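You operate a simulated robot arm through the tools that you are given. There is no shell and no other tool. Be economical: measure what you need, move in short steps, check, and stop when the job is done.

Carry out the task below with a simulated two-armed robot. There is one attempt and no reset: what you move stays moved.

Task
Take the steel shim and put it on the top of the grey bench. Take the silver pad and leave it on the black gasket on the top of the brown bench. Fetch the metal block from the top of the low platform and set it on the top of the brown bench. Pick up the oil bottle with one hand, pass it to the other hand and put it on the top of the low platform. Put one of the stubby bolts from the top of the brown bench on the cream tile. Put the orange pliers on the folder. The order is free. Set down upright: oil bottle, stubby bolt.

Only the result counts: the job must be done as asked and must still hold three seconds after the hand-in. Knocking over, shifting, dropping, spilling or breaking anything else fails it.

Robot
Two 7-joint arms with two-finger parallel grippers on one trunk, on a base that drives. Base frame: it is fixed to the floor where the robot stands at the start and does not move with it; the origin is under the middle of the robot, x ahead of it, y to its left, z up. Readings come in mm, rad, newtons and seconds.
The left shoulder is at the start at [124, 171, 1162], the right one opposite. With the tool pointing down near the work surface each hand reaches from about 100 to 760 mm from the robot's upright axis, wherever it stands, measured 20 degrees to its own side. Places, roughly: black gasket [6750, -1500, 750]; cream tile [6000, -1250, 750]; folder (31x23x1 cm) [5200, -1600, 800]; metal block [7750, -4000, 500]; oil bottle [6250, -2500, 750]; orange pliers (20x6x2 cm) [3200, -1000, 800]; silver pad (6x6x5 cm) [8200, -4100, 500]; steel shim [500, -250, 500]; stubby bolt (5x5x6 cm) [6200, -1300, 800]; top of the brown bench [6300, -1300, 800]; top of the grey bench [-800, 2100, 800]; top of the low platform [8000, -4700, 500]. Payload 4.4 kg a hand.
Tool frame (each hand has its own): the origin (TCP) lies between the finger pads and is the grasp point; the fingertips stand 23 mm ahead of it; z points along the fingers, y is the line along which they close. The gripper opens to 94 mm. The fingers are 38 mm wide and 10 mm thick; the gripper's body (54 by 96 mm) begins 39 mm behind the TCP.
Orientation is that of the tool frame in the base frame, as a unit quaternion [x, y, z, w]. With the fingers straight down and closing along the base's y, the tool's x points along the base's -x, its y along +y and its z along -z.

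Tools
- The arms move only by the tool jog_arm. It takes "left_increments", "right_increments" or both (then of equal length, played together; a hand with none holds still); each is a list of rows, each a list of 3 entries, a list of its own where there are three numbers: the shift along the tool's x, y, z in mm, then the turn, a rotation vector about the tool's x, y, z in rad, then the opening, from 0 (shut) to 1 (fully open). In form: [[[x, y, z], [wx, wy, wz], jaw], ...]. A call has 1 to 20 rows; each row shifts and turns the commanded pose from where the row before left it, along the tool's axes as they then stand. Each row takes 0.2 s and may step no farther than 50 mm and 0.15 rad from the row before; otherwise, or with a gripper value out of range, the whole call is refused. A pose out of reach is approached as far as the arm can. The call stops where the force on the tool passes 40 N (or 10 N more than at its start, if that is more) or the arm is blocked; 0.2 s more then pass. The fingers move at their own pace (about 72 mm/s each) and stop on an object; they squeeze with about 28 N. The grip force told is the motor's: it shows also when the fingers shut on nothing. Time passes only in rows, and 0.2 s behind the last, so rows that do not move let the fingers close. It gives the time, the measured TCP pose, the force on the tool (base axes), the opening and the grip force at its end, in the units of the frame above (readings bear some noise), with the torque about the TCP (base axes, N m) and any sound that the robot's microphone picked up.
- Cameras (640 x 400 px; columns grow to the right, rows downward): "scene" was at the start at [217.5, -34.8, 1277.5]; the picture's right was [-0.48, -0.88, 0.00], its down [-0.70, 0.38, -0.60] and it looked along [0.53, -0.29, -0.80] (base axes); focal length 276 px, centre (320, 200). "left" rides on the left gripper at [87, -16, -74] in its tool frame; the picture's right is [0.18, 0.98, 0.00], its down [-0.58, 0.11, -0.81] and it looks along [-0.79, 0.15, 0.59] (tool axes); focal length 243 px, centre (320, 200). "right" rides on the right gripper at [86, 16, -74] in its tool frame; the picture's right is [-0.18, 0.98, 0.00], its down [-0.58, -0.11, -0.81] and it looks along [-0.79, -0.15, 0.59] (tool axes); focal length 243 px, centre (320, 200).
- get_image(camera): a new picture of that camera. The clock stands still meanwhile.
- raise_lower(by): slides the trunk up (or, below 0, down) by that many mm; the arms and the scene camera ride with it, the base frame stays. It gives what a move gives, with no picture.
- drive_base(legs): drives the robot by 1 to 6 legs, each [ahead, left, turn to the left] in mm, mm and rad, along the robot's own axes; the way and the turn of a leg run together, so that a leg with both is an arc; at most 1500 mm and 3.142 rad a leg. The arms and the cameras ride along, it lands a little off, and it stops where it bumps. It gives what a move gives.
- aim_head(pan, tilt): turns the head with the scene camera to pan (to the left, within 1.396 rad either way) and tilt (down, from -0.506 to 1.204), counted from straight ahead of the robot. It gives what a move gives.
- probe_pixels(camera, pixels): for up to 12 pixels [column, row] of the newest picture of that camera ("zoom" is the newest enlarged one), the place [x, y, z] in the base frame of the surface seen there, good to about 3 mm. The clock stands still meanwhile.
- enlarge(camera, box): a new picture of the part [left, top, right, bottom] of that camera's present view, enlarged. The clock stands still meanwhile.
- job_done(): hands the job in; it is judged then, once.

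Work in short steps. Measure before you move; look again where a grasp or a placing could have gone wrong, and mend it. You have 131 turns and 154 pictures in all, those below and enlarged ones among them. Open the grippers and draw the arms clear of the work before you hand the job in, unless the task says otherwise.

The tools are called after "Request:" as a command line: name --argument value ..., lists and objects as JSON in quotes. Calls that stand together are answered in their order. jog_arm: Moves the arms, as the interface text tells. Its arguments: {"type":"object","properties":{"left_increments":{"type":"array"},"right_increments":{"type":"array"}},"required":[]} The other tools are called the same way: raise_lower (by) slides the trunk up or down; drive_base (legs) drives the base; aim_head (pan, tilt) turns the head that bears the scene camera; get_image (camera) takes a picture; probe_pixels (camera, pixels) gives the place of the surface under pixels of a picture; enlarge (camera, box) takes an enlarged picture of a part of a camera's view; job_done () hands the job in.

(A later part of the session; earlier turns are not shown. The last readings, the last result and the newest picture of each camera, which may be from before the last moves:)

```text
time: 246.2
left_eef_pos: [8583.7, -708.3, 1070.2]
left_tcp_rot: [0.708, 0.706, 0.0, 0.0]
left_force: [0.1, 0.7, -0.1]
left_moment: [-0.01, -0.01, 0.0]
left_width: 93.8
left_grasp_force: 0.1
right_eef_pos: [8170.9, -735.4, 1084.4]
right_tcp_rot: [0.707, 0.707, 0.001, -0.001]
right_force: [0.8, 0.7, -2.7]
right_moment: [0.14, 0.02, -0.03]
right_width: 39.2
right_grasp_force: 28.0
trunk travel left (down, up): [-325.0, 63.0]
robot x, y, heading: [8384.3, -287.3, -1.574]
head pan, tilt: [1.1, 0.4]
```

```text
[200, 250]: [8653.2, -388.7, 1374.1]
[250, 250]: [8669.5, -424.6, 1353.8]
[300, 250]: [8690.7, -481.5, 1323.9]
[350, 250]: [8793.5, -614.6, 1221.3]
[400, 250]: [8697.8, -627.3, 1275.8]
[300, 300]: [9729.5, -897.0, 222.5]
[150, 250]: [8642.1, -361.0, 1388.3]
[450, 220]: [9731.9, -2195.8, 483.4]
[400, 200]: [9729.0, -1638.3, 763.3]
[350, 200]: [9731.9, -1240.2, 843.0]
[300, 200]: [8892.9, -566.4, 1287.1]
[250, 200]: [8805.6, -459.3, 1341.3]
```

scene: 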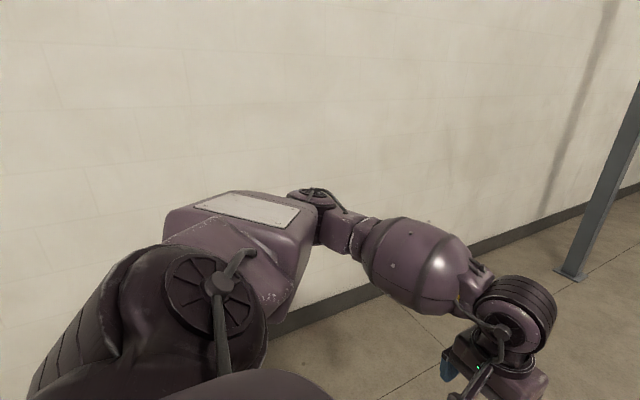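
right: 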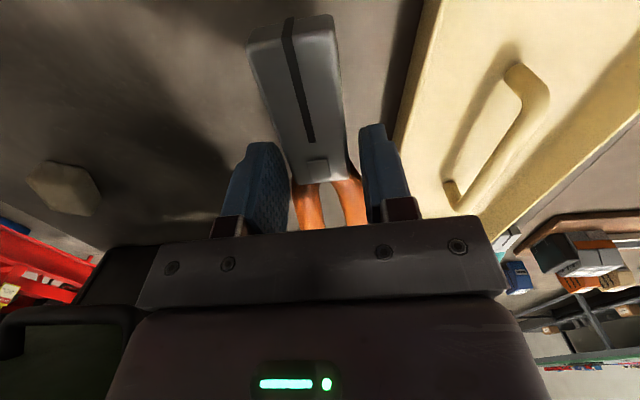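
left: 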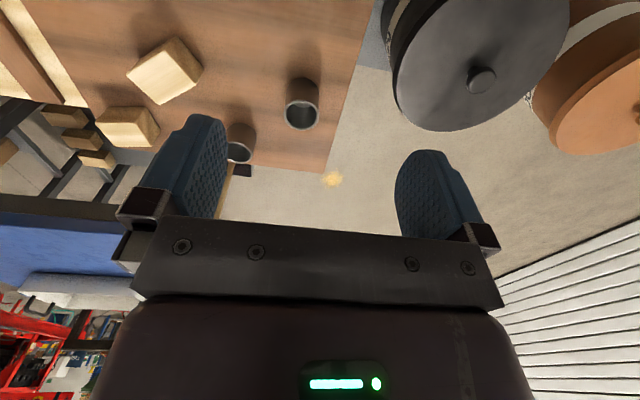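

The turn was just over the limit. I repeat with -3.14.

Request:
drive_base --legs '[[0, 370, 0], [900, 0, 0], [870, 0, 0], [0, 0, -3.14]]'

Request:
aim_head --pan 1.2 --tilt 0.4

Request:
get_image --camera "scene"

Request:
probe_pixels --camera "scene" --pixels '[[200, 250], [250, 250], [300, 250], [350, 250], [400, 250], [300, 300], [150, 250], [450, 220], [400, 200], [350, 200], [300, 200], [250, 200]]'

```text
time: 265.9
left_eef_pos: [8553.6, -1636.9, 1069.7]
left_tcp_rot: [0.715, -0.699, 0.0, -0.001]
left_force: [0.8, -0.4, 0.2]
left_moment: [0.0, 0.0, -0.02]
left_width: 93.9
left_grasp_force: 0.1
right_eef_pos: [8964.5, -1599.1, 1083.3]
right_tcp_rot: [0.715, -0.699, 0.002, 0.0]
right_force: [-0.1, 0.0, -3.6]
right_moment: [-0.13, 0.02, 0.01]
right_width: 38.6
right_grasp_force: 27.4
trunk travel left (down, up): [-325.0, 63.0]
robot x, y, heading: [8761.4, -2051.3, 1.592]
head pan, tilt: [1.1, 0.4]
```

```text
time: 266.5
left_eef_pos: [8553.9, -1635.1, 1069.0]
left_tcp_rot: [0.715, -0.699, 0.0, 0.0]
left_force: [-0.1, -0.1, -0.7]
left_moment: [-0.01, 0.04, -0.01]
left_width: 94.1
left_grasp_force: 0.1
right_eef_pos: [8964.8, -1599.0, 1085.8]
right_tcp_rot: [0.715, -0.699, 0.001, 0.001]
right_force: [0.3, -0.5, -3.0]
right_moment: [-0.14, -0.02, -0.01]
right_width: 38.9
right_grasp_force: 28.1
trunk travel left (down, up): [-325.0, 63.0]
robot x, y, heading: [8761.5, -2054.0, 1.593]
head pan, tilt: [1.201, 0.4]
```

```text
96 pictures are left
```

scene: 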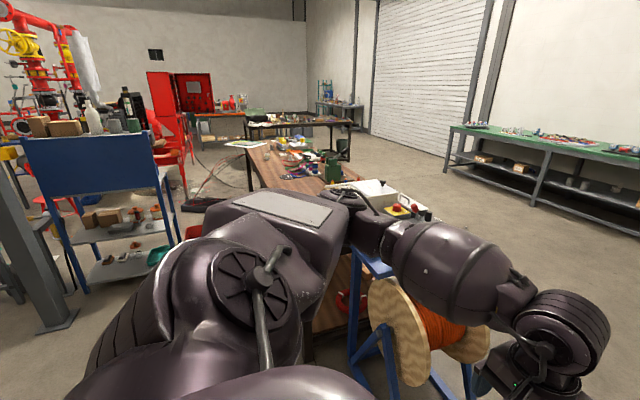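

```text
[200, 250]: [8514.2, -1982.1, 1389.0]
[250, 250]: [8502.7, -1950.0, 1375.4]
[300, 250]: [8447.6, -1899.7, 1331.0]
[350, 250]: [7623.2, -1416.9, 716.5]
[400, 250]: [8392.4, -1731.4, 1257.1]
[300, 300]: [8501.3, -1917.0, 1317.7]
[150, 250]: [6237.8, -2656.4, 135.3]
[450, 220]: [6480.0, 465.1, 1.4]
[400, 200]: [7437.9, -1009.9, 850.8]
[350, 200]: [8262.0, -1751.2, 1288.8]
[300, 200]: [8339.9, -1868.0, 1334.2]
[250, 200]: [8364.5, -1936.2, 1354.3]
```

The gap shows a post at (55,325), the cart at (85,290)–(175,235) and a red bucket at (193,230). I probe these.

Request:
probe_pixels --camera "scene" --pixels '[[60, 327], [75, 318], [85, 292], [40, 220], [155, 180], [177, 238], [192, 231], [205, 205], [225, 195], [165, 175], [95, 140], [30, 145]]'

Request:
enlarge --camera "scene" --box '[0, 80, 280, 340]'

```text
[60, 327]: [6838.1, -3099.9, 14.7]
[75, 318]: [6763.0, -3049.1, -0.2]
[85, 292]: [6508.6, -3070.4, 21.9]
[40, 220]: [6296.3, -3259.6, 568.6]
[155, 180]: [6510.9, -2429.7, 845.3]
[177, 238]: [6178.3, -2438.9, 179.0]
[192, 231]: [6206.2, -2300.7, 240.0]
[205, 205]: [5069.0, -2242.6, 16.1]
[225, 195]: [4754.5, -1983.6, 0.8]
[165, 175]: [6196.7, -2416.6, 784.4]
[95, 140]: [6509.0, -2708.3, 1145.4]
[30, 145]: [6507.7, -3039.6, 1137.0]
```

```text
1.54 times, centred on (140, 210) of scene
```

zoom: 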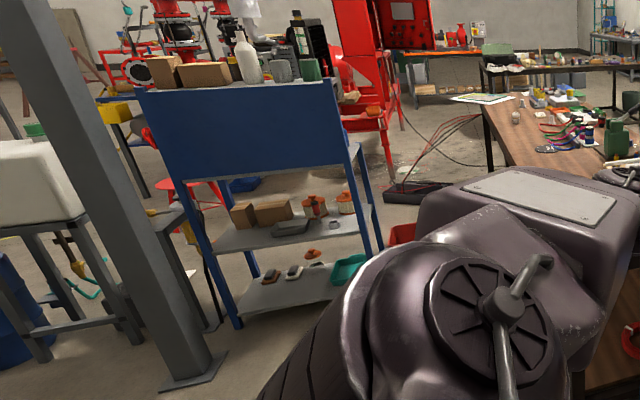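

The cart occupies x 6180–6510, y -2410..-3070, open towards -x; the bucket is near (6200,-2300). I strafe toward x≈7000 along the bench and look closer.

Request:
drive_base --legs '[[0, 900, -0.02], [20, 850, 0]]'

Request:
aim_head --pan 1.2 --tilt 0.7

Request:
get_image --camera "scene"

Request:
aim_head --pan 0.4 --tilt 0.6

Request:
get_image --camera "scene"

```text
time: 282.2
left_eef_pos: [6817.8, -1612.8, 1069.5]
left_tcp_rot: [-0.704, 0.71, 0.0, 0.0]
left_force: [1.2, 0.1, 0.1]
left_moment: [-0.01, -0.02, 0.02]
left_width: 94.1
left_grasp_force: 0.0
right_eef_pos: [7230.9, -1587.5, 1084.3]
right_tcp_rot: [-0.705, 0.71, -0.001, -0.001]
right_force: [-0.2, -1.2, -2.2]
right_moment: [-0.12, 0.0, -0.01]
right_width: 38.5
right_grasp_force: 27.8
trunk travel left (down, up): [-325.0, 63.0]
robot x, y, heading: [7013.3, -2039.8, 1.566]
head pan, tilt: [1.201, 0.4]
```

```text
time: 283.0
left_eef_pos: [6818.6, -1612.6, 1069.1]
left_tcp_rot: [-0.705, 0.709, 0.0, -0.001]
left_force: [-0.3, -0.1, 0.6]
left_moment: [-0.02, -0.01, -0.02]
left_width: 94.0
left_grasp_force: 0.1
right_eef_pos: [7230.3, -1587.3, 1084.1]
right_tcp_rot: [-0.705, 0.709, -0.001, -0.001]
right_force: [0.3, -0.3, -3.1]
right_moment: [-0.14, -0.01, -0.01]
right_width: 38.4
right_grasp_force: 28.0
trunk travel left (down, up): [-325.0, 63.0]
robot x, y, heading: [7015.5, -2036.0, 1.562]
head pan, tilt: [1.201, 0.7]
```

```text
94 pictures are left
```

scene: 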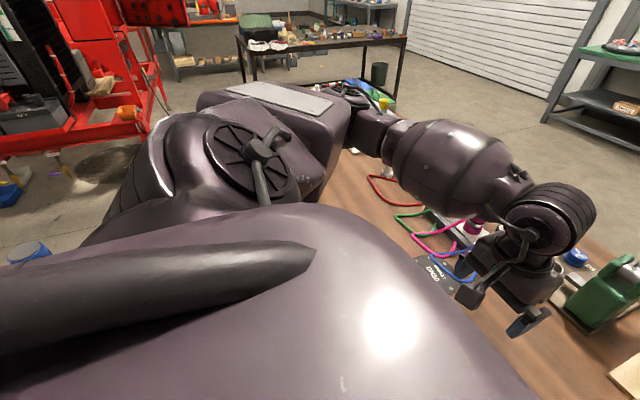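

```text
time: 284.1
left_eef_pos: [6818.2, -1612.8, 1070.4]
left_tcp_rot: [-0.704, 0.71, 0.0, 0.0]
left_force: [0.4, -0.1, -0.1]
left_moment: [-0.02, -0.01, -0.01]
left_width: 94.0
left_grasp_force: 0.1
right_eef_pos: [7229.9, -1588.1, 1083.6]
right_tcp_rot: [-0.705, 0.71, -0.001, -0.001]
right_force: [-0.3, -0.8, -2.6]
right_moment: [-0.16, 0.01, -0.04]
right_width: 38.5
right_grasp_force: 27.8
trunk travel left (down, up): [-325.0, 63.0]
robot x, y, heading: [7015.6, -2036.3, 1.563]
head pan, tilt: [0.4, 0.6]
```

```text
93 pictures are left
```

scene: 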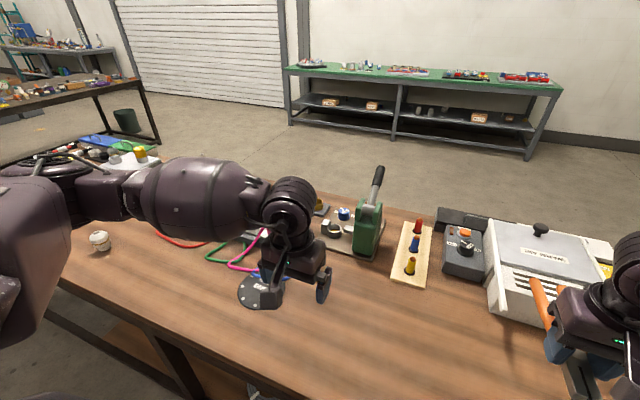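

The bucket is hidden by my shoulder. I turn to face -x to see the passage directly.

Request:
drive_base --legs '[[0, 0, 1.571]]'

Request:
aim_head --pan 0.0 --tilt 0.6

Request:
get_image --camera "scene"

```text
time: 288.3
left_eef_pos: [6590.8, -2229.3, 1069.0]
left_tcp_rot: [1.0, -0.007, 0.0, 0.001]
left_force: [0.3, 0.2, 0.4]
left_moment: [0.03, 0.0, -0.02]
left_width: 94.2
left_grasp_force: 0.1
right_eef_pos: [6569.2, -1816.1, 1083.4]
right_tcp_rot: [1.0, -0.009, 0.001, 0.0]
right_force: [0.0, -0.5, -2.1]
right_moment: [0.02, -0.18, -0.03]
right_width: 38.3
right_grasp_force: 28.6
trunk travel left (down, up): [-325.0, 63.0]
robot x, y, heading: [7015.2, -2039.2, 3.124]
head pan, tilt: [0.4, 0.6]
```

```text
time: 289.2
left_eef_pos: [6591.5, -2228.5, 1069.9]
left_tcp_rot: [1.0, -0.008, 0.0, -0.001]
left_force: [1.0, 0.8, 0.4]
left_moment: [0.0, 0.0, 0.02]
left_width: 94.1
left_grasp_force: 0.1
right_eef_pos: [6567.8, -1816.2, 1085.1]
right_tcp_rot: [1.0, -0.008, -0.001, 0.0]
right_force: [0.3, -0.3, -2.4]
right_moment: [0.0, -0.14, 0.02]
right_width: 38.6
right_grasp_force: 27.8
trunk travel left (down, up): [-325.0, 63.0]
robot x, y, heading: [7015.1, -2034.3, 3.124]
head pan, tilt: [0.0, 0.6]
```

```text
92 pictures are left
```

scene: 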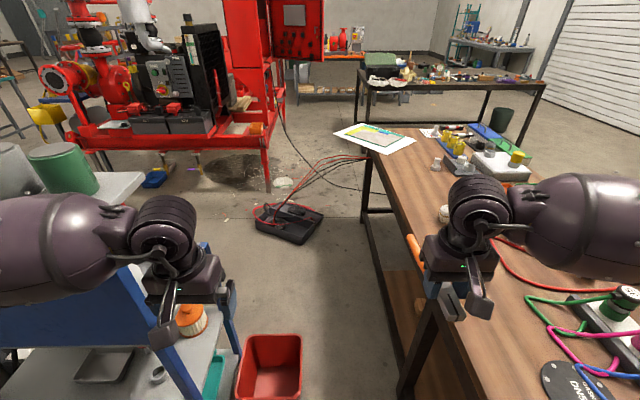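

Request:
probe_pixels --camera "scene" --pixels '[[301, 340], [245, 340], [295, 390], [268, 385], [259, 222], [320, 230], [322, 212], [385, 350], [230, 345], [415, 390], [365, 165], [270, 300]]'

Request:
enlarge --camera "scene" --box '[240, 110, 440, 250]'

```text
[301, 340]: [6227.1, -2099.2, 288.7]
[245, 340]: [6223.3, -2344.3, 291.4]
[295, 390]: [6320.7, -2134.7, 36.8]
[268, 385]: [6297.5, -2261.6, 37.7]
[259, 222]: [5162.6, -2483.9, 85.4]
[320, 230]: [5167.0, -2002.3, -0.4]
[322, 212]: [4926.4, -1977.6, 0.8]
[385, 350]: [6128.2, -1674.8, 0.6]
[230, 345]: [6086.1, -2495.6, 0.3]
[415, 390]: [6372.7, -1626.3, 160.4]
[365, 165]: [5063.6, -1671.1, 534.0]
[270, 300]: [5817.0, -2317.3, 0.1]
```

```text
2.86 times, centred on (340, 180) of scene
```

zoom: 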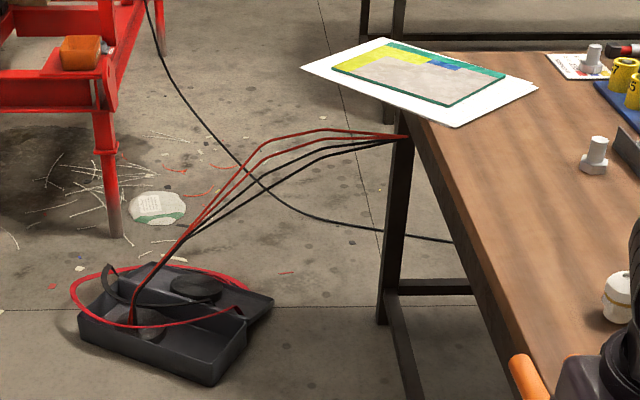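

The bucket (x 6227–6470, y -2345..-2099) blocks the passage. The area between welder and cart must be entered from the south, so I back up and strafe south, then look.

Request:
drive_base --legs '[[-500, 0, 0.018], [0, 1450, 0]]'

Request:
aim_head --pan 0.2 --tilt 0.4

Request:
get_image --camera "scene"

Request:
aim_head --pan 1.1 --tilt 0.6

Request:
get_image --camera "scene"

```text
time: 304.6
left_eef_pos: [7095.2, -3691.5, 1069.5]
left_tcp_rot: [1.0, -0.001, 0.0, 0.0]
left_force: [-1.2, 0.9, -0.6]
left_moment: [0.0, -0.01, -0.03]
left_width: 94.0
left_grasp_force: 0.1
right_eef_pos: [7066.7, -3277.5, 1083.9]
right_tcp_rot: [1.0, -0.001, 0.001, -0.001]
right_force: [0.5, 0.5, -2.8]
right_moment: [-0.03, -0.15, -0.01]
right_width: 38.4
right_grasp_force: 28.1
trunk travel left (down, up): [-325.0, 63.0]
robot x, y, heading: [7513.5, -3487.8, 3.138]
head pan, tilt: [0.0, 0.6]
```

```text
time: 305.4
left_eef_pos: [7095.7, -3690.5, 1070.6]
left_tcp_rot: [1.0, -0.001, 0.001, -0.001]
left_force: [0.3, -0.2, 0.3]
left_moment: [0.0, 0.01, -0.02]
left_width: 94.2
left_grasp_force: 0.0
right_eef_pos: [7066.4, -3277.9, 1084.5]
right_tcp_rot: [1.0, -0.001, 0.001, 0.001]
right_force: [0.2, 0.6, -3.0]
right_moment: [0.02, -0.17, -0.02]
right_width: 38.3
right_grasp_force: 28.5
trunk travel left (down, up): [-325.0, 63.0]
robot x, y, heading: [7514.9, -3490.6, 3.141]
head pan, tilt: [0.201, 0.4]
```

```text
90 pictures are left
```

scene: 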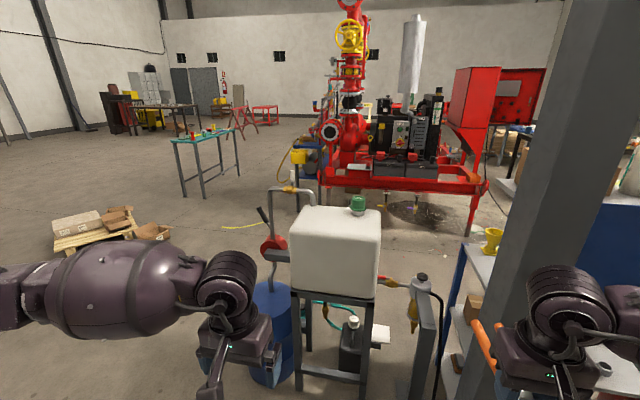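

```text
time: 306.6
left_eef_pos: [7096.0, -3690.7, 1069.2]
left_tcp_rot: [1.0, 0.0, 0.001, 0.0]
left_force: [0.0, 0.5, -0.7]
left_moment: [0.01, -0.01, 0.0]
left_width: 94.2
left_grasp_force: 0.0
right_eef_pos: [7066.8, -3278.2, 1084.7]
right_tcp_rot: [1.0, 0.0, 0.001, 0.0]
right_force: [0.7, 0.1, -2.8]
right_moment: [0.0, -0.12, 0.01]
right_width: 38.3
right_grasp_force: 28.2
trunk travel left (down, up): [-325.0, 63.0]
robot x, y, heading: [7517.8, -3493.5, 3.14]
head pan, tilt: [1.1, 0.6]
```

```text
89 pictures are left
```

scene: 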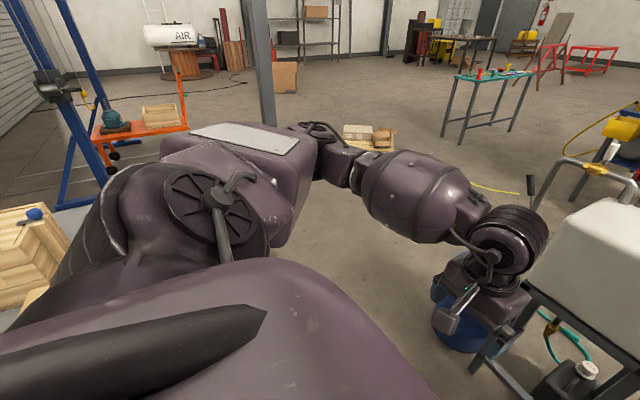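

I look ahead-left again and probe the tank stand, drum, pallet and green table to plan the lane.

Request:
aim_head --pan 0.45 --tilt 0.55

Request:
get_image --camera "scene"

Request:
probe_pixels --camera "scene" --pixels '[[150, 200], [100, 200], [190, 205], [240, 150], [300, 200], [340, 340], [370, 290], [390, 220], [350, 200], [300, 250], [420, 160], [200, 180]]'

```text
time: 307.6
left_eef_pos: [7096.2, -3690.9, 1069.2]
left_tcp_rot: [1.0, -0.001, -0.001, 0.0]
left_force: [0.2, 0.1, 0.9]
left_moment: [0.02, 0.01, -0.02]
left_width: 93.7
left_grasp_force: 0.1
right_eef_pos: [7066.5, -3278.5, 1085.2]
right_tcp_rot: [1.0, 0.0, 0.001, 0.001]
right_force: [-0.4, -0.6, -2.4]
right_moment: [0.0, -0.13, 0.0]
right_width: 38.3
right_grasp_force: 28.0
trunk travel left (down, up): [-325.0, 63.0]
robot x, y, heading: [7515.1, -3490.0, 3.133]
head pan, tilt: [0.45, 0.55]
```

```text
88 pictures are left
```

scene: 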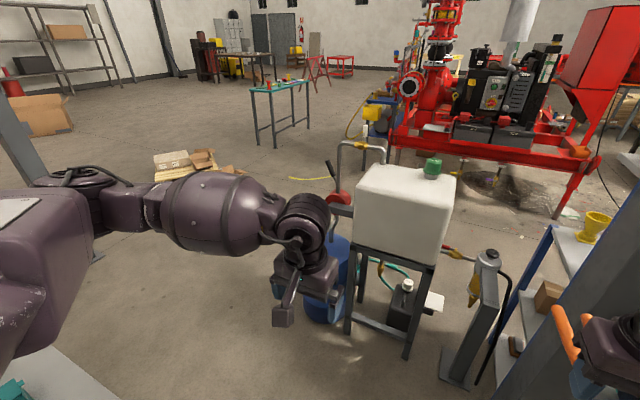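

```text
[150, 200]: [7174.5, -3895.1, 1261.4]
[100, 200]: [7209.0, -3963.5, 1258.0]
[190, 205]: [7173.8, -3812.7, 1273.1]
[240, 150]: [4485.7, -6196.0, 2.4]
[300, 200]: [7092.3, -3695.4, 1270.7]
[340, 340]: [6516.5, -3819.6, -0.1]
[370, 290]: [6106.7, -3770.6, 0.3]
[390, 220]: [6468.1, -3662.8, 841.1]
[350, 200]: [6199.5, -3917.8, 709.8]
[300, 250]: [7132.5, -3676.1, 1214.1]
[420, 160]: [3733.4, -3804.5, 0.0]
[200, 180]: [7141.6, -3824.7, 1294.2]
```

Request:
probe_pixels --camera "scene" --pixels '[[318, 315], [345, 265], [408, 353], [347, 330], [330, 180], [345, 200], [240, 175], [222, 172], [290, 175], [180, 240], [250, 265], [455, 380]]'

```text
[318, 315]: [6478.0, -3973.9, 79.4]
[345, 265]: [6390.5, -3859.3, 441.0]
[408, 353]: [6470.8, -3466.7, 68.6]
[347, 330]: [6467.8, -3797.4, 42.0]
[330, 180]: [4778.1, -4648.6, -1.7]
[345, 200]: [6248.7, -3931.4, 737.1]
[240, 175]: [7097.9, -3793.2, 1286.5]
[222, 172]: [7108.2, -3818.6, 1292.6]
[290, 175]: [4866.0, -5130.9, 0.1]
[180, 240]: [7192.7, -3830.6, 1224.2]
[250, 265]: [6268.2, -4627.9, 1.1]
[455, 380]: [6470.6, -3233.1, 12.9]
```

Tank stand and drum occupy x≤6510 down to y≈-4100; the platform starts at x≈7400. I go ahead to x≈6970 and strafe south to y≈-4600, then look.

Request:
drive_base --legs '[[540, 0, 0], [0, 1130, 0]]'

Request:
aim_head --pan 0.0 --tilt 0.4

Request:
get_image --camera "scene"

Request:
probe_pixels --camera "scene" --pixels '[[320, 250], [320, 200], [320, 300], [400, 220], [450, 240], [500, 260], [250, 200], [200, 200], [150, 220], [400, 180], [450, 180], [500, 200]]'

```text
time: 309.5
left_eef_pos: [6847.9, -3684.1, 1072.9]
left_tcp_rot: [1.0, -0.007, -0.004, -0.001]
left_force: [0.1, 0.0, 0.0]
left_moment: [0.02, 0.04, -0.02]
left_width: 93.7
left_grasp_force: 0.1
right_eef_pos: [6838.3, -3276.8, 1085.0]
right_tcp_rot: [1.0, 0.007, 0.004, 0.0]
right_force: [-0.1, -0.5, -3.0]
right_moment: [0.06, -0.14, 0.02]
right_width: 38.3
right_grasp_force: 28.5
trunk travel left (down, up): [-325.0, 63.0]
robot x, y, heading: [7262.9, -3487.2, 3.128]
head pan, tilt: [0.45, 0.55]
stopped in leg 1: the robot was blocked; the commanded pose is now the measured one
```

```text
time: 310.4
left_eef_pos: [6848.7, -3685.8, 1074.4]
left_tcp_rot: [1.0, -0.007, -0.004, 0.001]
left_force: [0.2, 1.5, 1.3]
left_moment: [0.01, 0.0, 0.0]
left_width: 94.1
left_grasp_force: 0.0
right_eef_pos: [6839.6, -3275.5, 1085.5]
right_tcp_rot: [1.0, 0.007, 0.004, 0.001]
right_force: [-0.5, 0.0, -2.8]
right_moment: [0.0, -0.16, 0.0]
right_width: 38.2
right_grasp_force: 27.6
trunk travel left (down, up): [-325.0, 63.0]
robot x, y, heading: [7262.6, -3490.6, 3.13]
head pan, tilt: [0.0, 0.4]
```

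```text
87 pictures are left
```

scene: 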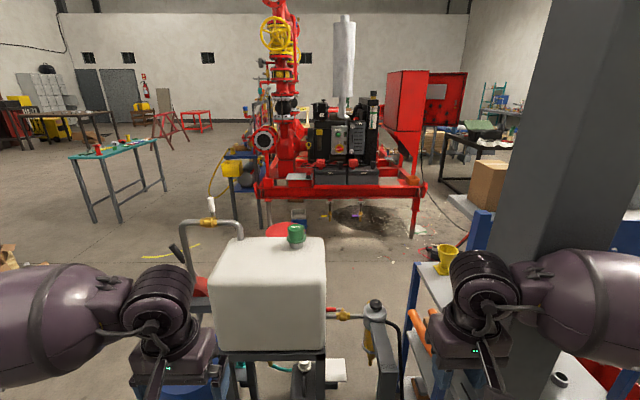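

```text
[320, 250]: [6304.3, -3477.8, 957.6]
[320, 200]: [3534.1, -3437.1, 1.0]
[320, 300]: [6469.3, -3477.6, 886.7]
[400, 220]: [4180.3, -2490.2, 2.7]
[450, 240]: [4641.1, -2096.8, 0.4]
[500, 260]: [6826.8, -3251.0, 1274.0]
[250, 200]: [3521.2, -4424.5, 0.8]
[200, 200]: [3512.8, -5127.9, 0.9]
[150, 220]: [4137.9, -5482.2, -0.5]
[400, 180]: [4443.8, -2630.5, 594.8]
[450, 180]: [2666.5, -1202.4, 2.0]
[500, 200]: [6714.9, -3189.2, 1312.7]
```

My right elbow met the post. I back off a little, then strafe south first and go ahead afterwards.

Request:
drive_base --legs '[[-100, 0, 0.01], [0, 130, 0], [200, 330, 0]]'

Request:
aim_head --pan 0.5 --tilt 0.5

Request:
get_image --camera "scene"

Request:
aim_head --pan 1.39 --tilt 0.8

Request:
get_image --camera "scene"

```text
time: 311.1
left_eef_pos: [6846.6, -3683.6, 1071.7]
left_tcp_rot: [1.0, -0.009, -0.004, -0.001]
left_force: [-0.2, 0.1, -1.5]
left_moment: [0.02, 0.04, 0.01]
left_width: 94.0
left_grasp_force: 0.0
right_eef_pos: [6839.8, -3275.1, 1084.4]
right_tcp_rot: [1.0, 0.008, 0.003, 0.001]
right_force: [-0.3, 0.1, -3.1]
right_moment: [0.03, -0.11, 0.02]
right_width: 38.4
right_grasp_force: 27.4
trunk travel left (down, up): [-325.0, 63.0]
robot x, y, heading: [7264.5, -3489.1, 3.129]
head pan, tilt: [0.0, 0.4]
stopped in leg 1: the robot was blocked; the commanded pose is now the measured one
```

```text
time: 312.0
left_eef_pos: [6846.8, -3683.6, 1072.9]
left_tcp_rot: [1.0, -0.009, -0.004, -0.002]
left_force: [-0.4, 0.0, -0.4]
left_moment: [0.0, 0.0, 0.01]
left_width: 93.9
left_grasp_force: 0.0
right_eef_pos: [6839.3, -3275.7, 1084.6]
right_tcp_rot: [1.0, 0.009, 0.004, 0.001]
right_force: [-0.7, -0.2, -2.9]
right_moment: [-0.01, -0.13, -0.03]
right_width: 38.3
right_grasp_force: 27.5
trunk travel left (down, up): [-325.0, 63.0]
robot x, y, heading: [7262.1, -3491.1, 3.134]
head pan, tilt: [0.499, 0.499]
```

```text
86 pictures are left
```

scene: 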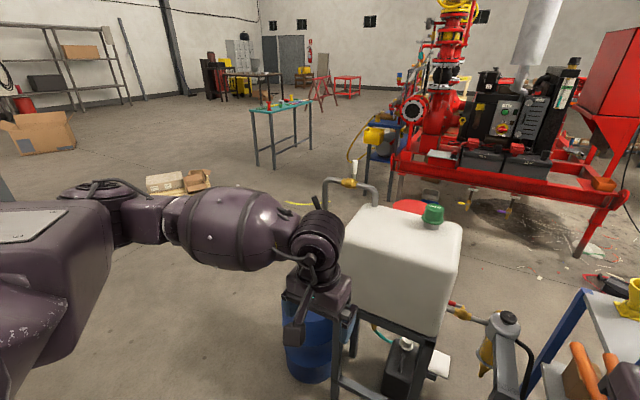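

```text
time: 313.2
left_eef_pos: [6847.1, -3683.5, 1071.6]
left_tcp_rot: [1.0, -0.008, -0.004, -0.001]
left_force: [-0.3, 0.3, -0.1]
left_moment: [0.03, 0.03, 0.0]
left_width: 93.8
left_grasp_force: 0.0
right_eef_pos: [6839.7, -3276.3, 1085.2]
right_tcp_rot: [1.0, 0.008, 0.004, 0.001]
right_force: [-1.2, 0.0, -3.1]
right_moment: [0.02, -0.12, 0.03]
right_width: 38.4
right_grasp_force: 27.3
trunk travel left (down, up): [-325.0, 63.0]
robot x, y, heading: [7266.3, -3488.3, 3.129]
head pan, tilt: [1.389, 0.799]
```

```text
85 pictures are left
```

scene: 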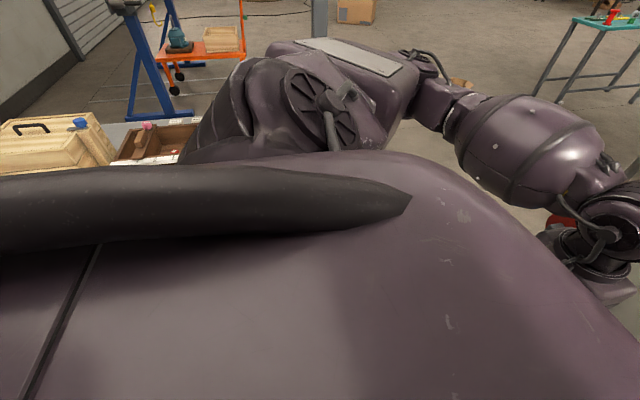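

Still blocked at once. I try a pure sideways leg away from the post (left).

Request:
drive_base --legs '[[0, 60, 0]]'

Request:
aim_head --pan -0.9 --tilt 0.3

Request:
get_image --camera "scene"

```text
time: 314.4
left_eef_pos: [6838.8, -3743.0, 1068.5]
left_tcp_rot: [1.0, -0.006, 0.0, -0.001]
left_force: [-0.6, -0.2, 0.9]
left_moment: [-0.04, 0.0, -0.01]
left_width: 94.0
left_grasp_force: 0.1
right_eef_pos: [6830.2, -3336.1, 1080.4]
right_tcp_rot: [1.0, 0.01, 0.008, 0.0]
right_force: [-0.9, -0.3, -3.1]
right_moment: [0.0, -0.13, -0.01]
right_width: 38.3
right_grasp_force: 28.2
trunk travel left (down, up): [-325.0, 63.0]
robot x, y, heading: [7262.2, -3547.9, 3.135]
head pan, tilt: [1.389, 0.799]
```

```text
time: 316.5
left_eef_pos: [6839.5, -3743.4, 1069.9]
left_tcp_rot: [1.0, -0.007, 0.0, 0.0]
left_force: [0.3, -0.1, -1.2]
left_moment: [0.0, 0.03, 0.0]
left_width: 93.7
left_grasp_force: 0.0
right_eef_pos: [6830.7, -3335.2, 1081.1]
right_tcp_rot: [1.0, 0.009, 0.008, 0.001]
right_force: [0.0, 1.1, -3.0]
right_moment: [0.03, -0.15, 0.0]
right_width: 38.0
right_grasp_force: 28.3
trunk travel left (down, up): [-325.0, 63.0]
robot x, y, heading: [7263.6, -3549.2, 3.126]
head pan, tilt: [-0.901, 0.3]
```

```text
84 pictures are left
```

scene: 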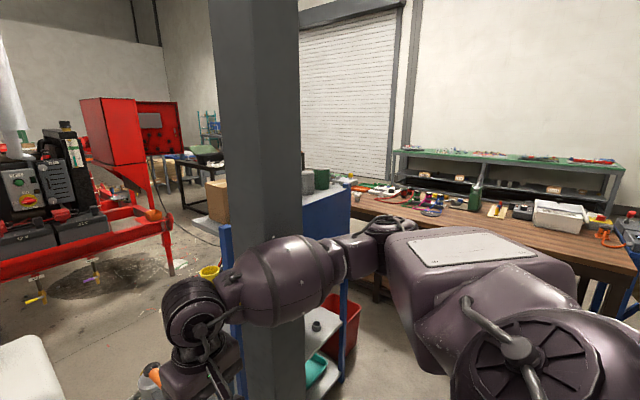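

Free now. I turn to face south, strafe toward x≈6950 between tank and platform, and go ahead to y≈-4600.

Request:
drive_base --legs '[[0, 0, 1.571], [0, -310, 0], [1050, 0, 0]]'

Request:
aim_head --pan -0.9 --tilt 0.4

Request:
get_image --camera "scene"

Request:
aim_head --pan 1.1 --tilt 0.6

Request:
get_image --camera "scene"

```text
time: 318.3
left_eef_pos: [6901.7, -3818.6, 1073.7]
left_tcp_rot: [0.996, 0.087, -0.006, -0.001]
left_force: [0.3, 0.4, 0.3]
left_moment: [-0.02, 0.01, 0.01]
left_width: 94.2
left_grasp_force: 0.0
right_eef_pos: [6818.6, -3408.8, 1084.2]
right_tcp_rot: [0.995, 0.096, 0.005, -0.007]
right_force: [0.4, -0.7, -3.4]
right_moment: [0.0, -0.16, -0.03]
right_width: 38.1
right_grasp_force: 28.3
trunk travel left (down, up): [-325.0, 63.0]
robot x, y, heading: [7271.5, -3541.7, -2.963]
head pan, tilt: [-0.901, 0.3]
stopped in leg 1: the robot was blocked; the commanded pose is now the measured one
```

```text
time: 319.0
left_eef_pos: [6904.3, -3817.2, 1074.5]
left_tcp_rot: [0.996, 0.089, -0.008, -0.001]
left_force: [0.4, 0.2, 0.0]
left_moment: [-0.04, 0.0, 0.02]
left_width: 94.1
left_grasp_force: 0.1
right_eef_pos: [6819.4, -3409.3, 1083.5]
right_tcp_rot: [0.995, 0.098, 0.006, -0.006]
right_force: [-0.2, -0.5, -2.4]
right_moment: [0.04, -0.14, 0.0]
right_width: 38.0
right_grasp_force: 27.7
trunk travel left (down, up): [-325.0, 63.0]
robot x, y, heading: [7270.2, -3545.3, -2.964]
head pan, tilt: [-0.901, 0.4]
```

```text
83 pictures are left
```

scene: 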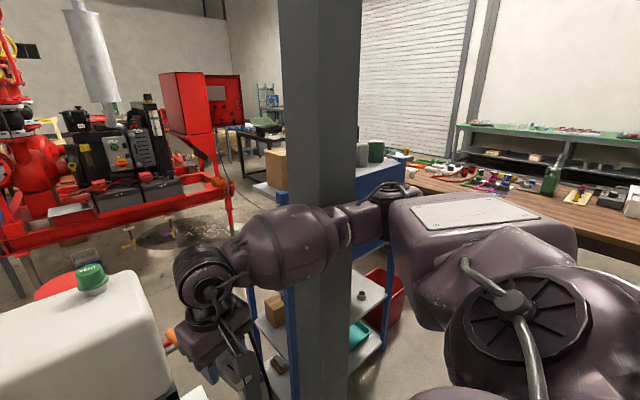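

```text
time: 320.9
left_eef_pos: [6903.7, -3818.1, 1075.3]
left_tcp_rot: [0.996, 0.09, -0.008, -0.001]
left_force: [0.3, -0.4, 0.4]
left_moment: [0.0, 0.0, 0.03]
left_width: 94.0
left_grasp_force: 0.0
right_eef_pos: [6820.1, -3409.3, 1084.9]
right_tcp_rot: [0.995, 0.099, 0.005, -0.006]
right_force: [0.2, 0.8, -2.4]
right_moment: [0.01, -0.13, 0.04]
right_width: 38.1
right_grasp_force: 27.9
trunk travel left (down, up): [-325.0, 63.0]
robot x, y, heading: [7267.1, -3545.5, -2.967]
head pan, tilt: [1.1, 0.6]
```

```text
82 pictures are left
```

scene: 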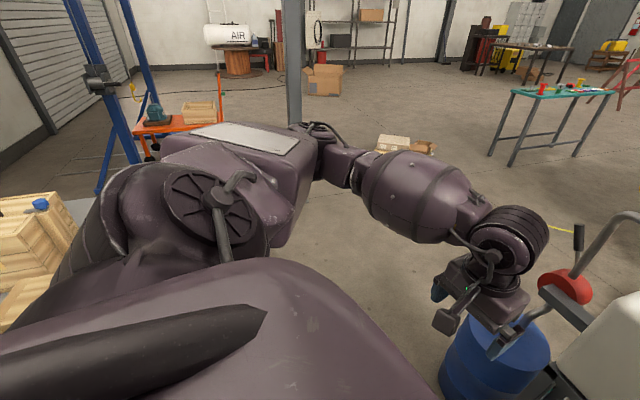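

The turn was blocked, perhaps by the base corner at the platform or the left arm. I check with the left camera and probes of the platform corner.

Request:
get_image --camera "left"

Request:
aim_head --pan 1.39 --tilt 1.1

Request:
get_image --camera "scene"

```text
81 pictures are left
```

left: 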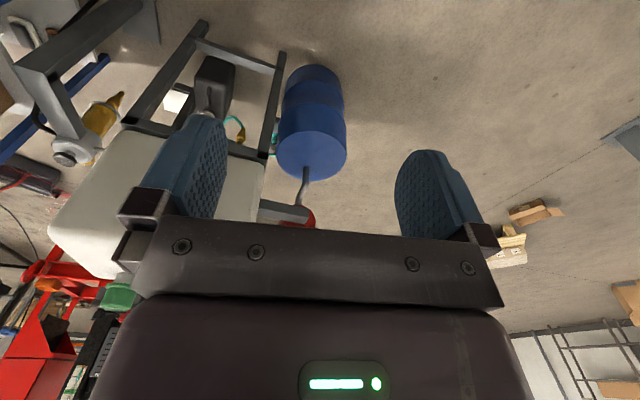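

```text
time: 321.9
left_eef_pos: [6903.5, -3817.2, 1075.6]
left_tcp_rot: [0.996, 0.088, -0.009, -0.001]
left_force: [0.3, 0.5, 0.3]
left_moment: [0.0, 0.0, -0.01]
left_width: 94.1
left_grasp_force: 0.1
right_eef_pos: [6818.4, -3409.1, 1083.4]
right_tcp_rot: [0.995, 0.099, 0.005, -0.006]
right_force: [-0.4, 0.4, -2.8]
right_moment: [0.02, -0.11, 0.01]
right_width: 38.1
right_grasp_force: 27.9
trunk travel left (down, up): [-325.0, 63.0]
robot x, y, heading: [7265.2, -3548.7, -2.963]
head pan, tilt: [1.389, 1.1]
```

```text
80 pictures are left
```

scene: 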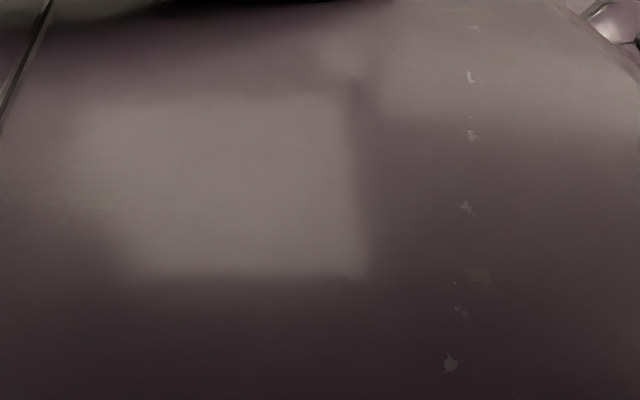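

The left hand is clear, so it is probably a base corner near the platform. I move ahead away from it with a slight right turn.

Request:
drive_base --legs '[[250, 20, -0.05]]'

Request:
aim_head --pan 0.7 --tilt 0.7

Request:
get_image --camera "scene"

```text
time: 323.0
left_eef_pos: [6852.4, -3823.6, 1076.3]
left_tcp_rot: [0.998, 0.055, -0.01, -0.006]
left_force: [-0.9, 0.2, -0.1]
left_moment: [-0.02, 0.01, 0.0]
left_width: 93.7
left_grasp_force: 0.0
right_eef_pos: [6811.2, -3406.9, 1082.4]
right_tcp_rot: [0.997, 0.074, 0.014, -0.009]
right_force: [-1.0, -0.3, -3.4]
right_moment: [0.02, -0.14, 0.01]
right_width: 38.3
right_grasp_force: 27.7
trunk travel left (down, up): [-325.0, 63.0]
robot x, y, heading: [7230.6, -3571.7, -3.032]
head pan, tilt: [1.389, 1.1]
stopped in leg 1: the robot was blocked; the commanded pose is now the measured one
```

```text
time: 324.1
left_eef_pos: [6854.4, -3822.1, 1075.7]
left_tcp_rot: [0.998, 0.057, -0.012, -0.004]
left_force: [0.1, 0.8, -0.1]
left_moment: [0.01, -0.02, -0.02]
left_width: 94.0
left_grasp_force: 0.0
right_eef_pos: [6812.2, -3407.1, 1081.9]
right_tcp_rot: [0.997, 0.077, 0.014, -0.01]
right_force: [1.0, 0.3, -3.4]
right_moment: [0.03, -0.15, -0.03]
right_width: 38.1
right_grasp_force: 28.2
trunk travel left (down, up): [-325.0, 63.0]
robot x, y, heading: [7223.2, -3569.2, -3.028]
head pan, tilt: [0.7, 0.7]
```

```text
79 pictures are left
```

scene: 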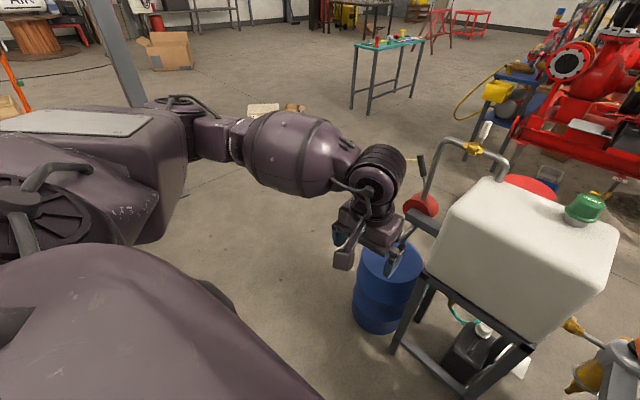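

The right forearm crosses in front of the post, so turning or advancing here pushes into it. I back away, turn south in the open, then pass.

Request:
drive_base --legs '[[-330, 0, 0], [0, 0, 1.458]]'

```text
time: 329.8
left_eef_pos: [7755.3, -3950.2, 1069.7]
left_tcp_rot: [0.705, 0.709, -0.001, 0.0]
left_force: [-0.8, -0.2, -0.2]
left_moment: [-0.02, 0.01, -0.01]
left_width: 94.1
left_grasp_force: 0.1
right_eef_pos: [7339.0, -3949.4, 1069.2]
right_tcp_rot: [0.692, 0.722, 0.016, -0.022]
right_force: [1.1, 0.8, -2.9]
right_moment: [0.14, 0.01, -0.02]
right_width: 37.7
right_grasp_force: 28.3
trunk travel left (down, up): [-325.0, 63.0]
robot x, y, heading: [7555.8, -3531.8, -1.564]
head pan, tilt: [0.7, 0.7]
```

Now I face the low platform with the left hand free; the metal block should be near (7750,-4000). I look at it.

Request:
aim_head --pan 0.3 --tilt 0.75

Request:
get_image --camera "scene"

Request:
enlarge --camera "scene" --box '[80, 100, 420, 330]'

```text
time: 330.7
left_eef_pos: [7754.4, -3949.6, 1069.6]
left_tcp_rot: [0.706, 0.708, -0.002, 0.0]
left_force: [-0.8, -0.8, 0.5]
left_moment: [0.04, 0.04, 0.02]
left_width: 93.9
left_grasp_force: 0.2
right_eef_pos: [7338.2, -3949.5, 1070.1]
right_tcp_rot: [0.692, 0.722, 0.016, -0.021]
right_force: [0.0, -0.6, -3.2]
right_moment: [0.14, 0.03, 0.02]
right_width: 37.6
right_grasp_force: 27.9
trunk travel left (down, up): [-325.0, 63.0]
robot x, y, heading: [7549.1, -3529.4, -1.564]
head pan, tilt: [0.3, 0.75]
```

```text
78 pictures are left
```

scene: 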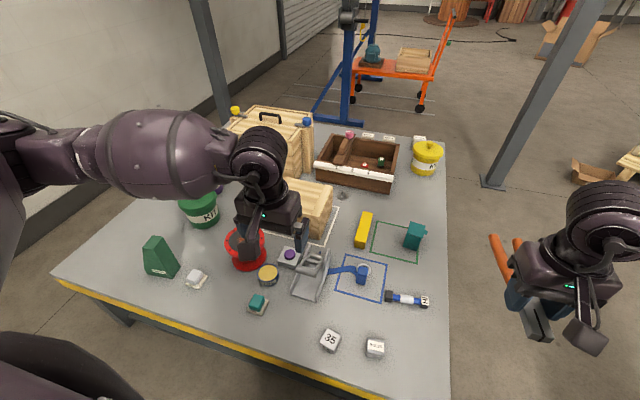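

```text
1.74 times, centred on (250, 215) of scene
```

zoom: 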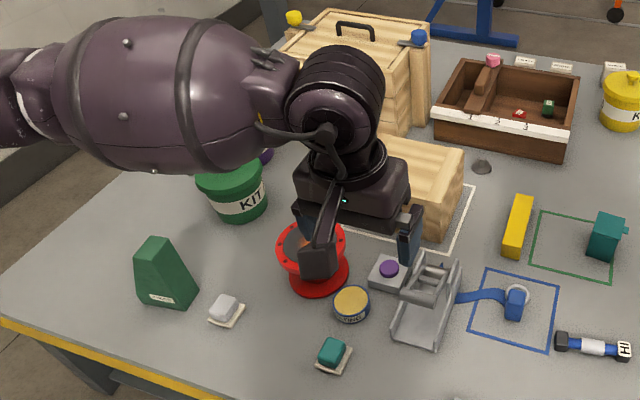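

Candidates: cubes at (330,341) and (375,347), silver item at (196,280). I zoom in on both areas.

Request:
enlarge --camera "scene" --box '[300, 310, 410, 380]'

Request:
probe_pixels --camera "scene" --pixels '[[330, 336], [330, 352], [375, 342], [375, 354], [350, 345], [195, 274], [197, 282], [258, 298], [420, 340], [300, 360]]'

Request:
enlarge --camera "scene" --box '[140, 240, 300, 330]'

```text
5.71 times, centred on (355, 345) of scene
```

zoom: 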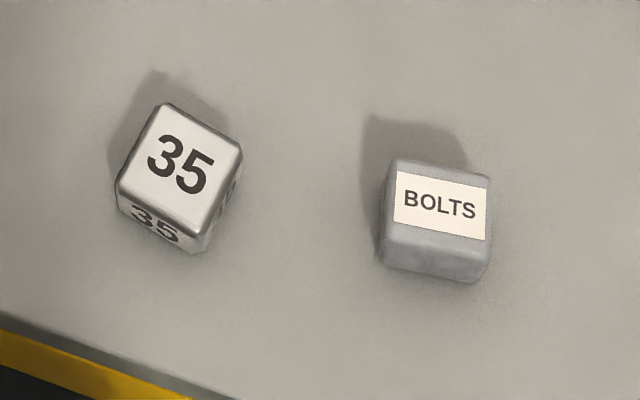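

```text
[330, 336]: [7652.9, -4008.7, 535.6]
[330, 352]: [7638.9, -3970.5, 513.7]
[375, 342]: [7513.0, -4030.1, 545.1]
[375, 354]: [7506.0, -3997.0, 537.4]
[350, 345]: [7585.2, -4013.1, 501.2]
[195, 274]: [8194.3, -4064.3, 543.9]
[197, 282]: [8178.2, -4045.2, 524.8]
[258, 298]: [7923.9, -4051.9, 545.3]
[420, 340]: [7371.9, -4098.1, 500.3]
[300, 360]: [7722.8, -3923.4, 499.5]
```

```text
4.00 times, centred on (220, 285) of scene
```

zoom: 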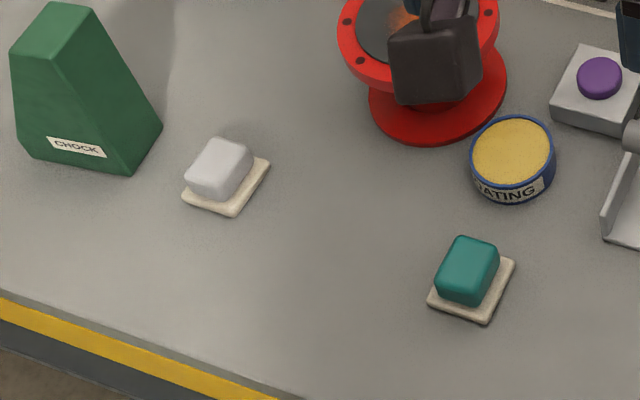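

The polished "35" cube is the metal block and the silver item on the cream base is the silver pad. I measure the cube's top corners and the pad.

Request:
probe_pixels --camera "scene" --pixels '[[328, 329], [341, 337], [332.5, 349], [320.5, 342], [331, 338], [194, 270], [204, 274], [187, 281], [206, 279], [196, 292]]'

Request:
enlarge --camera "scene" --box '[300, 315, 360, 365]'

Request:
get_image --camera "left"

```text
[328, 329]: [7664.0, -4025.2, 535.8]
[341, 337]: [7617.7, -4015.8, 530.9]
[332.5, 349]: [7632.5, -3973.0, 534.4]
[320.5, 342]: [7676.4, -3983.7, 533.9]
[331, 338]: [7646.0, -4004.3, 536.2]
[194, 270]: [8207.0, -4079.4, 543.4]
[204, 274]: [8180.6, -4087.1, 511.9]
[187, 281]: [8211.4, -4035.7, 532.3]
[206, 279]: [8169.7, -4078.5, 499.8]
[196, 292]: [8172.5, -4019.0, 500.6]
```

```text
8.00 times, centred on (330, 340) of scene
```

zoom: 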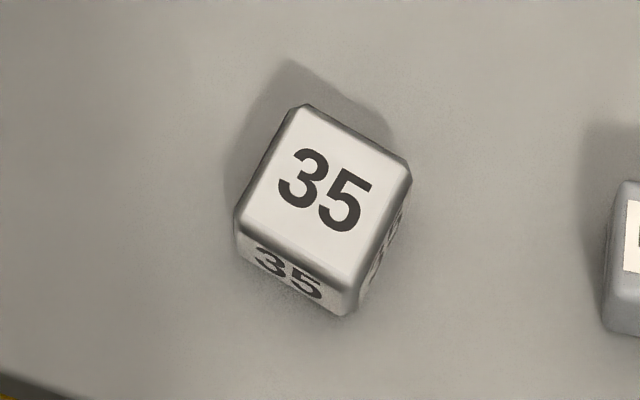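

```text
73 pictures are left
```

left: 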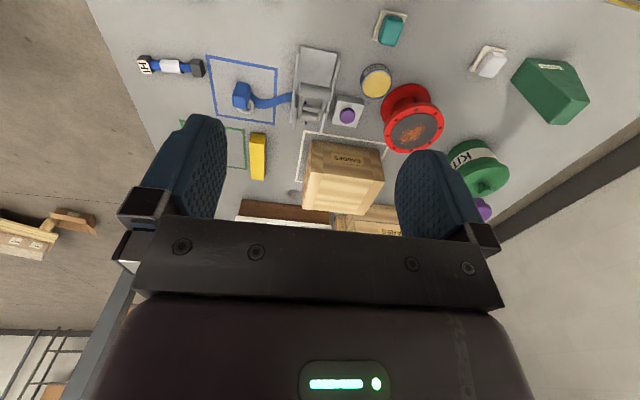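

The cube is about 45 mm with its centre at (7648,-4000), yawed -0.21 rad, top 536. I lower the trunk and bring the left hand above it.

Request:
raise_lower --by -300

Request:
jog_arm --left_increments '[[[-12, -27, 0], [0, 0, 0], 1], [[-12, -27, 0], [0, 0, 0], 1], [[-12, -27, 0], [0, 0, 0], 1], [[-14, -26, 0], [0, 0, 0], 1], [[0, 0, 0], [0, 0, 0.11], 1], [[0, 0, 0], [0, 0, 0.11], 1], [[0, 0, 45], [0, 0, 0], 1], [[0, 0, 45], [0, 0, 0], 1], [[0, 0, 45], [0, 0, 0], 1], [[0, 0, 0], [0, 0, 0], 1]]'

Request:
get_image --camera "left"

```text
time: 333.7
left_eef_pos: [7754.9, -3898.4, 644.3]
left_tcp_rot: [0.681, 0.686, 0.179, -0.182]
left_force: [0.8, 0.3, 0.5]
left_moment: [-0.01, 0.0, 0.03]
left_width: 94.0
left_grasp_force: 0.1
right_eef_pos: [7338.6, -3899.3, 644.5]
right_tcp_rot: [0.664, 0.694, 0.197, -0.198]
right_force: [0.6, -0.4, -2.1]
right_moment: [0.06, -0.01, -0.02]
right_width: 37.9
right_grasp_force: 28.2
trunk travel left (down, up): [-25.0, 363.0]
robot x, y, heading: [7554.4, -3533.0, -1.56]
head pan, tilt: [0.3, 0.75]
```

```text
time: 335.7
left_eef_pos: [7647.8, -3885.7, 516.5]
left_tcp_rot: [0.753, 0.607, 0.158, -0.198]
left_force: [3.8, 1.0, 25.3]
left_moment: [-0.63, -1.43, 0.22]
left_width: 94.0
left_grasp_force: 0.1
right_eef_pos: [7338.5, -3900.1, 645.4]
right_tcp_rot: [0.663, 0.694, 0.198, -0.199]
right_force: [0.1, -0.7, -3.6]
right_moment: [0.12, 0.0, 0.01]
right_width: 37.9
right_grasp_force: 28.0
trunk travel left (down, up): [-25.0, 363.0]
robot x, y, heading: [7553.1, -3532.3, -1.56]
head pan, tilt: [0.3, 0.75]
stopped in row 10 (left hand): the force on the tool passed its limit at 120 N (the readings are from after the stop); the commanded pose is now the measured one
```

```text
72 pictures are left
```

left: 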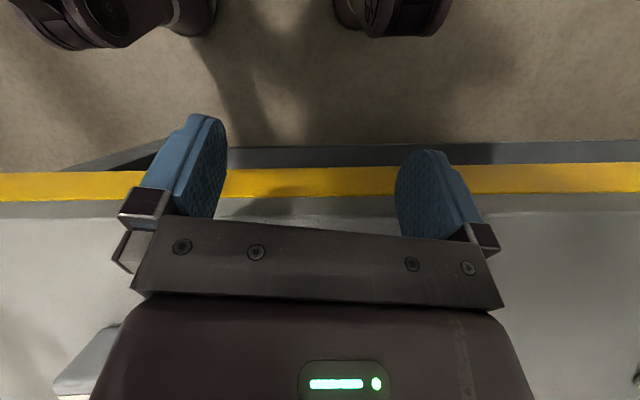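

Unexpected: the hands dropped 425 mm and pitched by about 0.5 rad, and the left hand touched the platform. I look at the scene before anything else.

Request:
get_image --camera "scene"

```text
71 pictures are left
```

scene: 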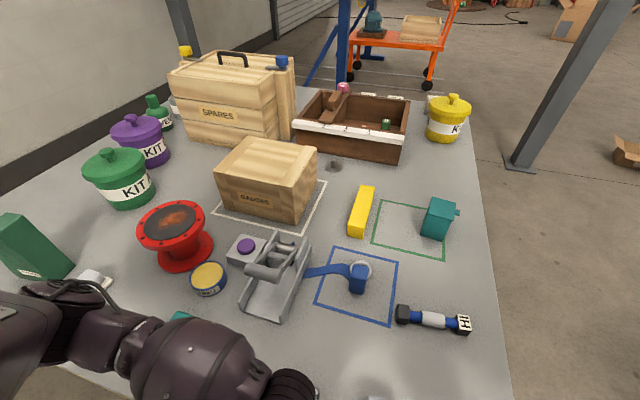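

The head did not tilt but both hands pitched; the left fingertips rest on the platform's edge strip. I lift the left hand straight up (base z) and look.

Request:
jog_arm --left_increments '[[[19, -4, -35], [0, 0, 0], 1], [[19, -4, -35], [0, 0, 0], 1], [[19, -4, -35], [0, 0, 0], 1], [[19, -4, -35], [0, 0, 0], 1], [[19, -4, -35], [0, 0, 0], 1], [[0, 0, 0], [0, 0, 0], 1]]'

Request:
aim_head --pan 0.1 --tilt 1.0

Request:
get_image --camera "scene"

```text
time: 337.1
left_eef_pos: [7641.5, -3894.7, 707.5]
left_tcp_rot: [0.753, 0.607, 0.158, -0.198]
left_force: [0.1, 0.0, -0.6]
left_moment: [0.01, 0.0, 0.01]
left_width: 93.9
left_grasp_force: 0.0
left hand out of reach, approached as far as the arm can: row 5
right_eef_pos: [7338.9, -3900.2, 646.3]
right_tcp_rot: [0.663, 0.694, 0.198, -0.199]
right_force: [0.1, 0.3, -3.6]
right_moment: [0.08, 0.0, 0.01]
right_width: 38.0
right_grasp_force: 27.9
trunk travel left (down, up): [-25.0, 363.0]
robot x, y, heading: [7551.4, -3529.0, -1.562]
head pan, tilt: [0.3, 0.75]
```

```text
time: 337.9
left_eef_pos: [7641.2, -3894.7, 709.7]
left_tcp_rot: [0.753, 0.607, 0.158, -0.198]
left_force: [0.6, 0.0, -0.6]
left_moment: [-0.01, -0.01, -0.01]
left_width: 94.1
left_grasp_force: 0.0
right_eef_pos: [7337.9, -3899.3, 645.8]
right_tcp_rot: [0.663, 0.695, 0.197, -0.199]
right_force: [0.2, -0.1, -2.9]
right_moment: [0.14, 0.02, -0.02]
right_width: 37.8
right_grasp_force: 27.3
trunk travel left (down, up): [-25.0, 363.0]
robot x, y, heading: [7552.3, -3531.3, -1.566]
head pan, tilt: [0.099, 1.0]
```

```text
70 pictures are left
```

scene: 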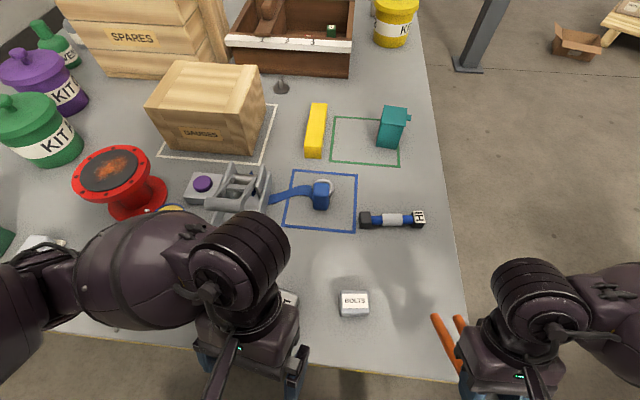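

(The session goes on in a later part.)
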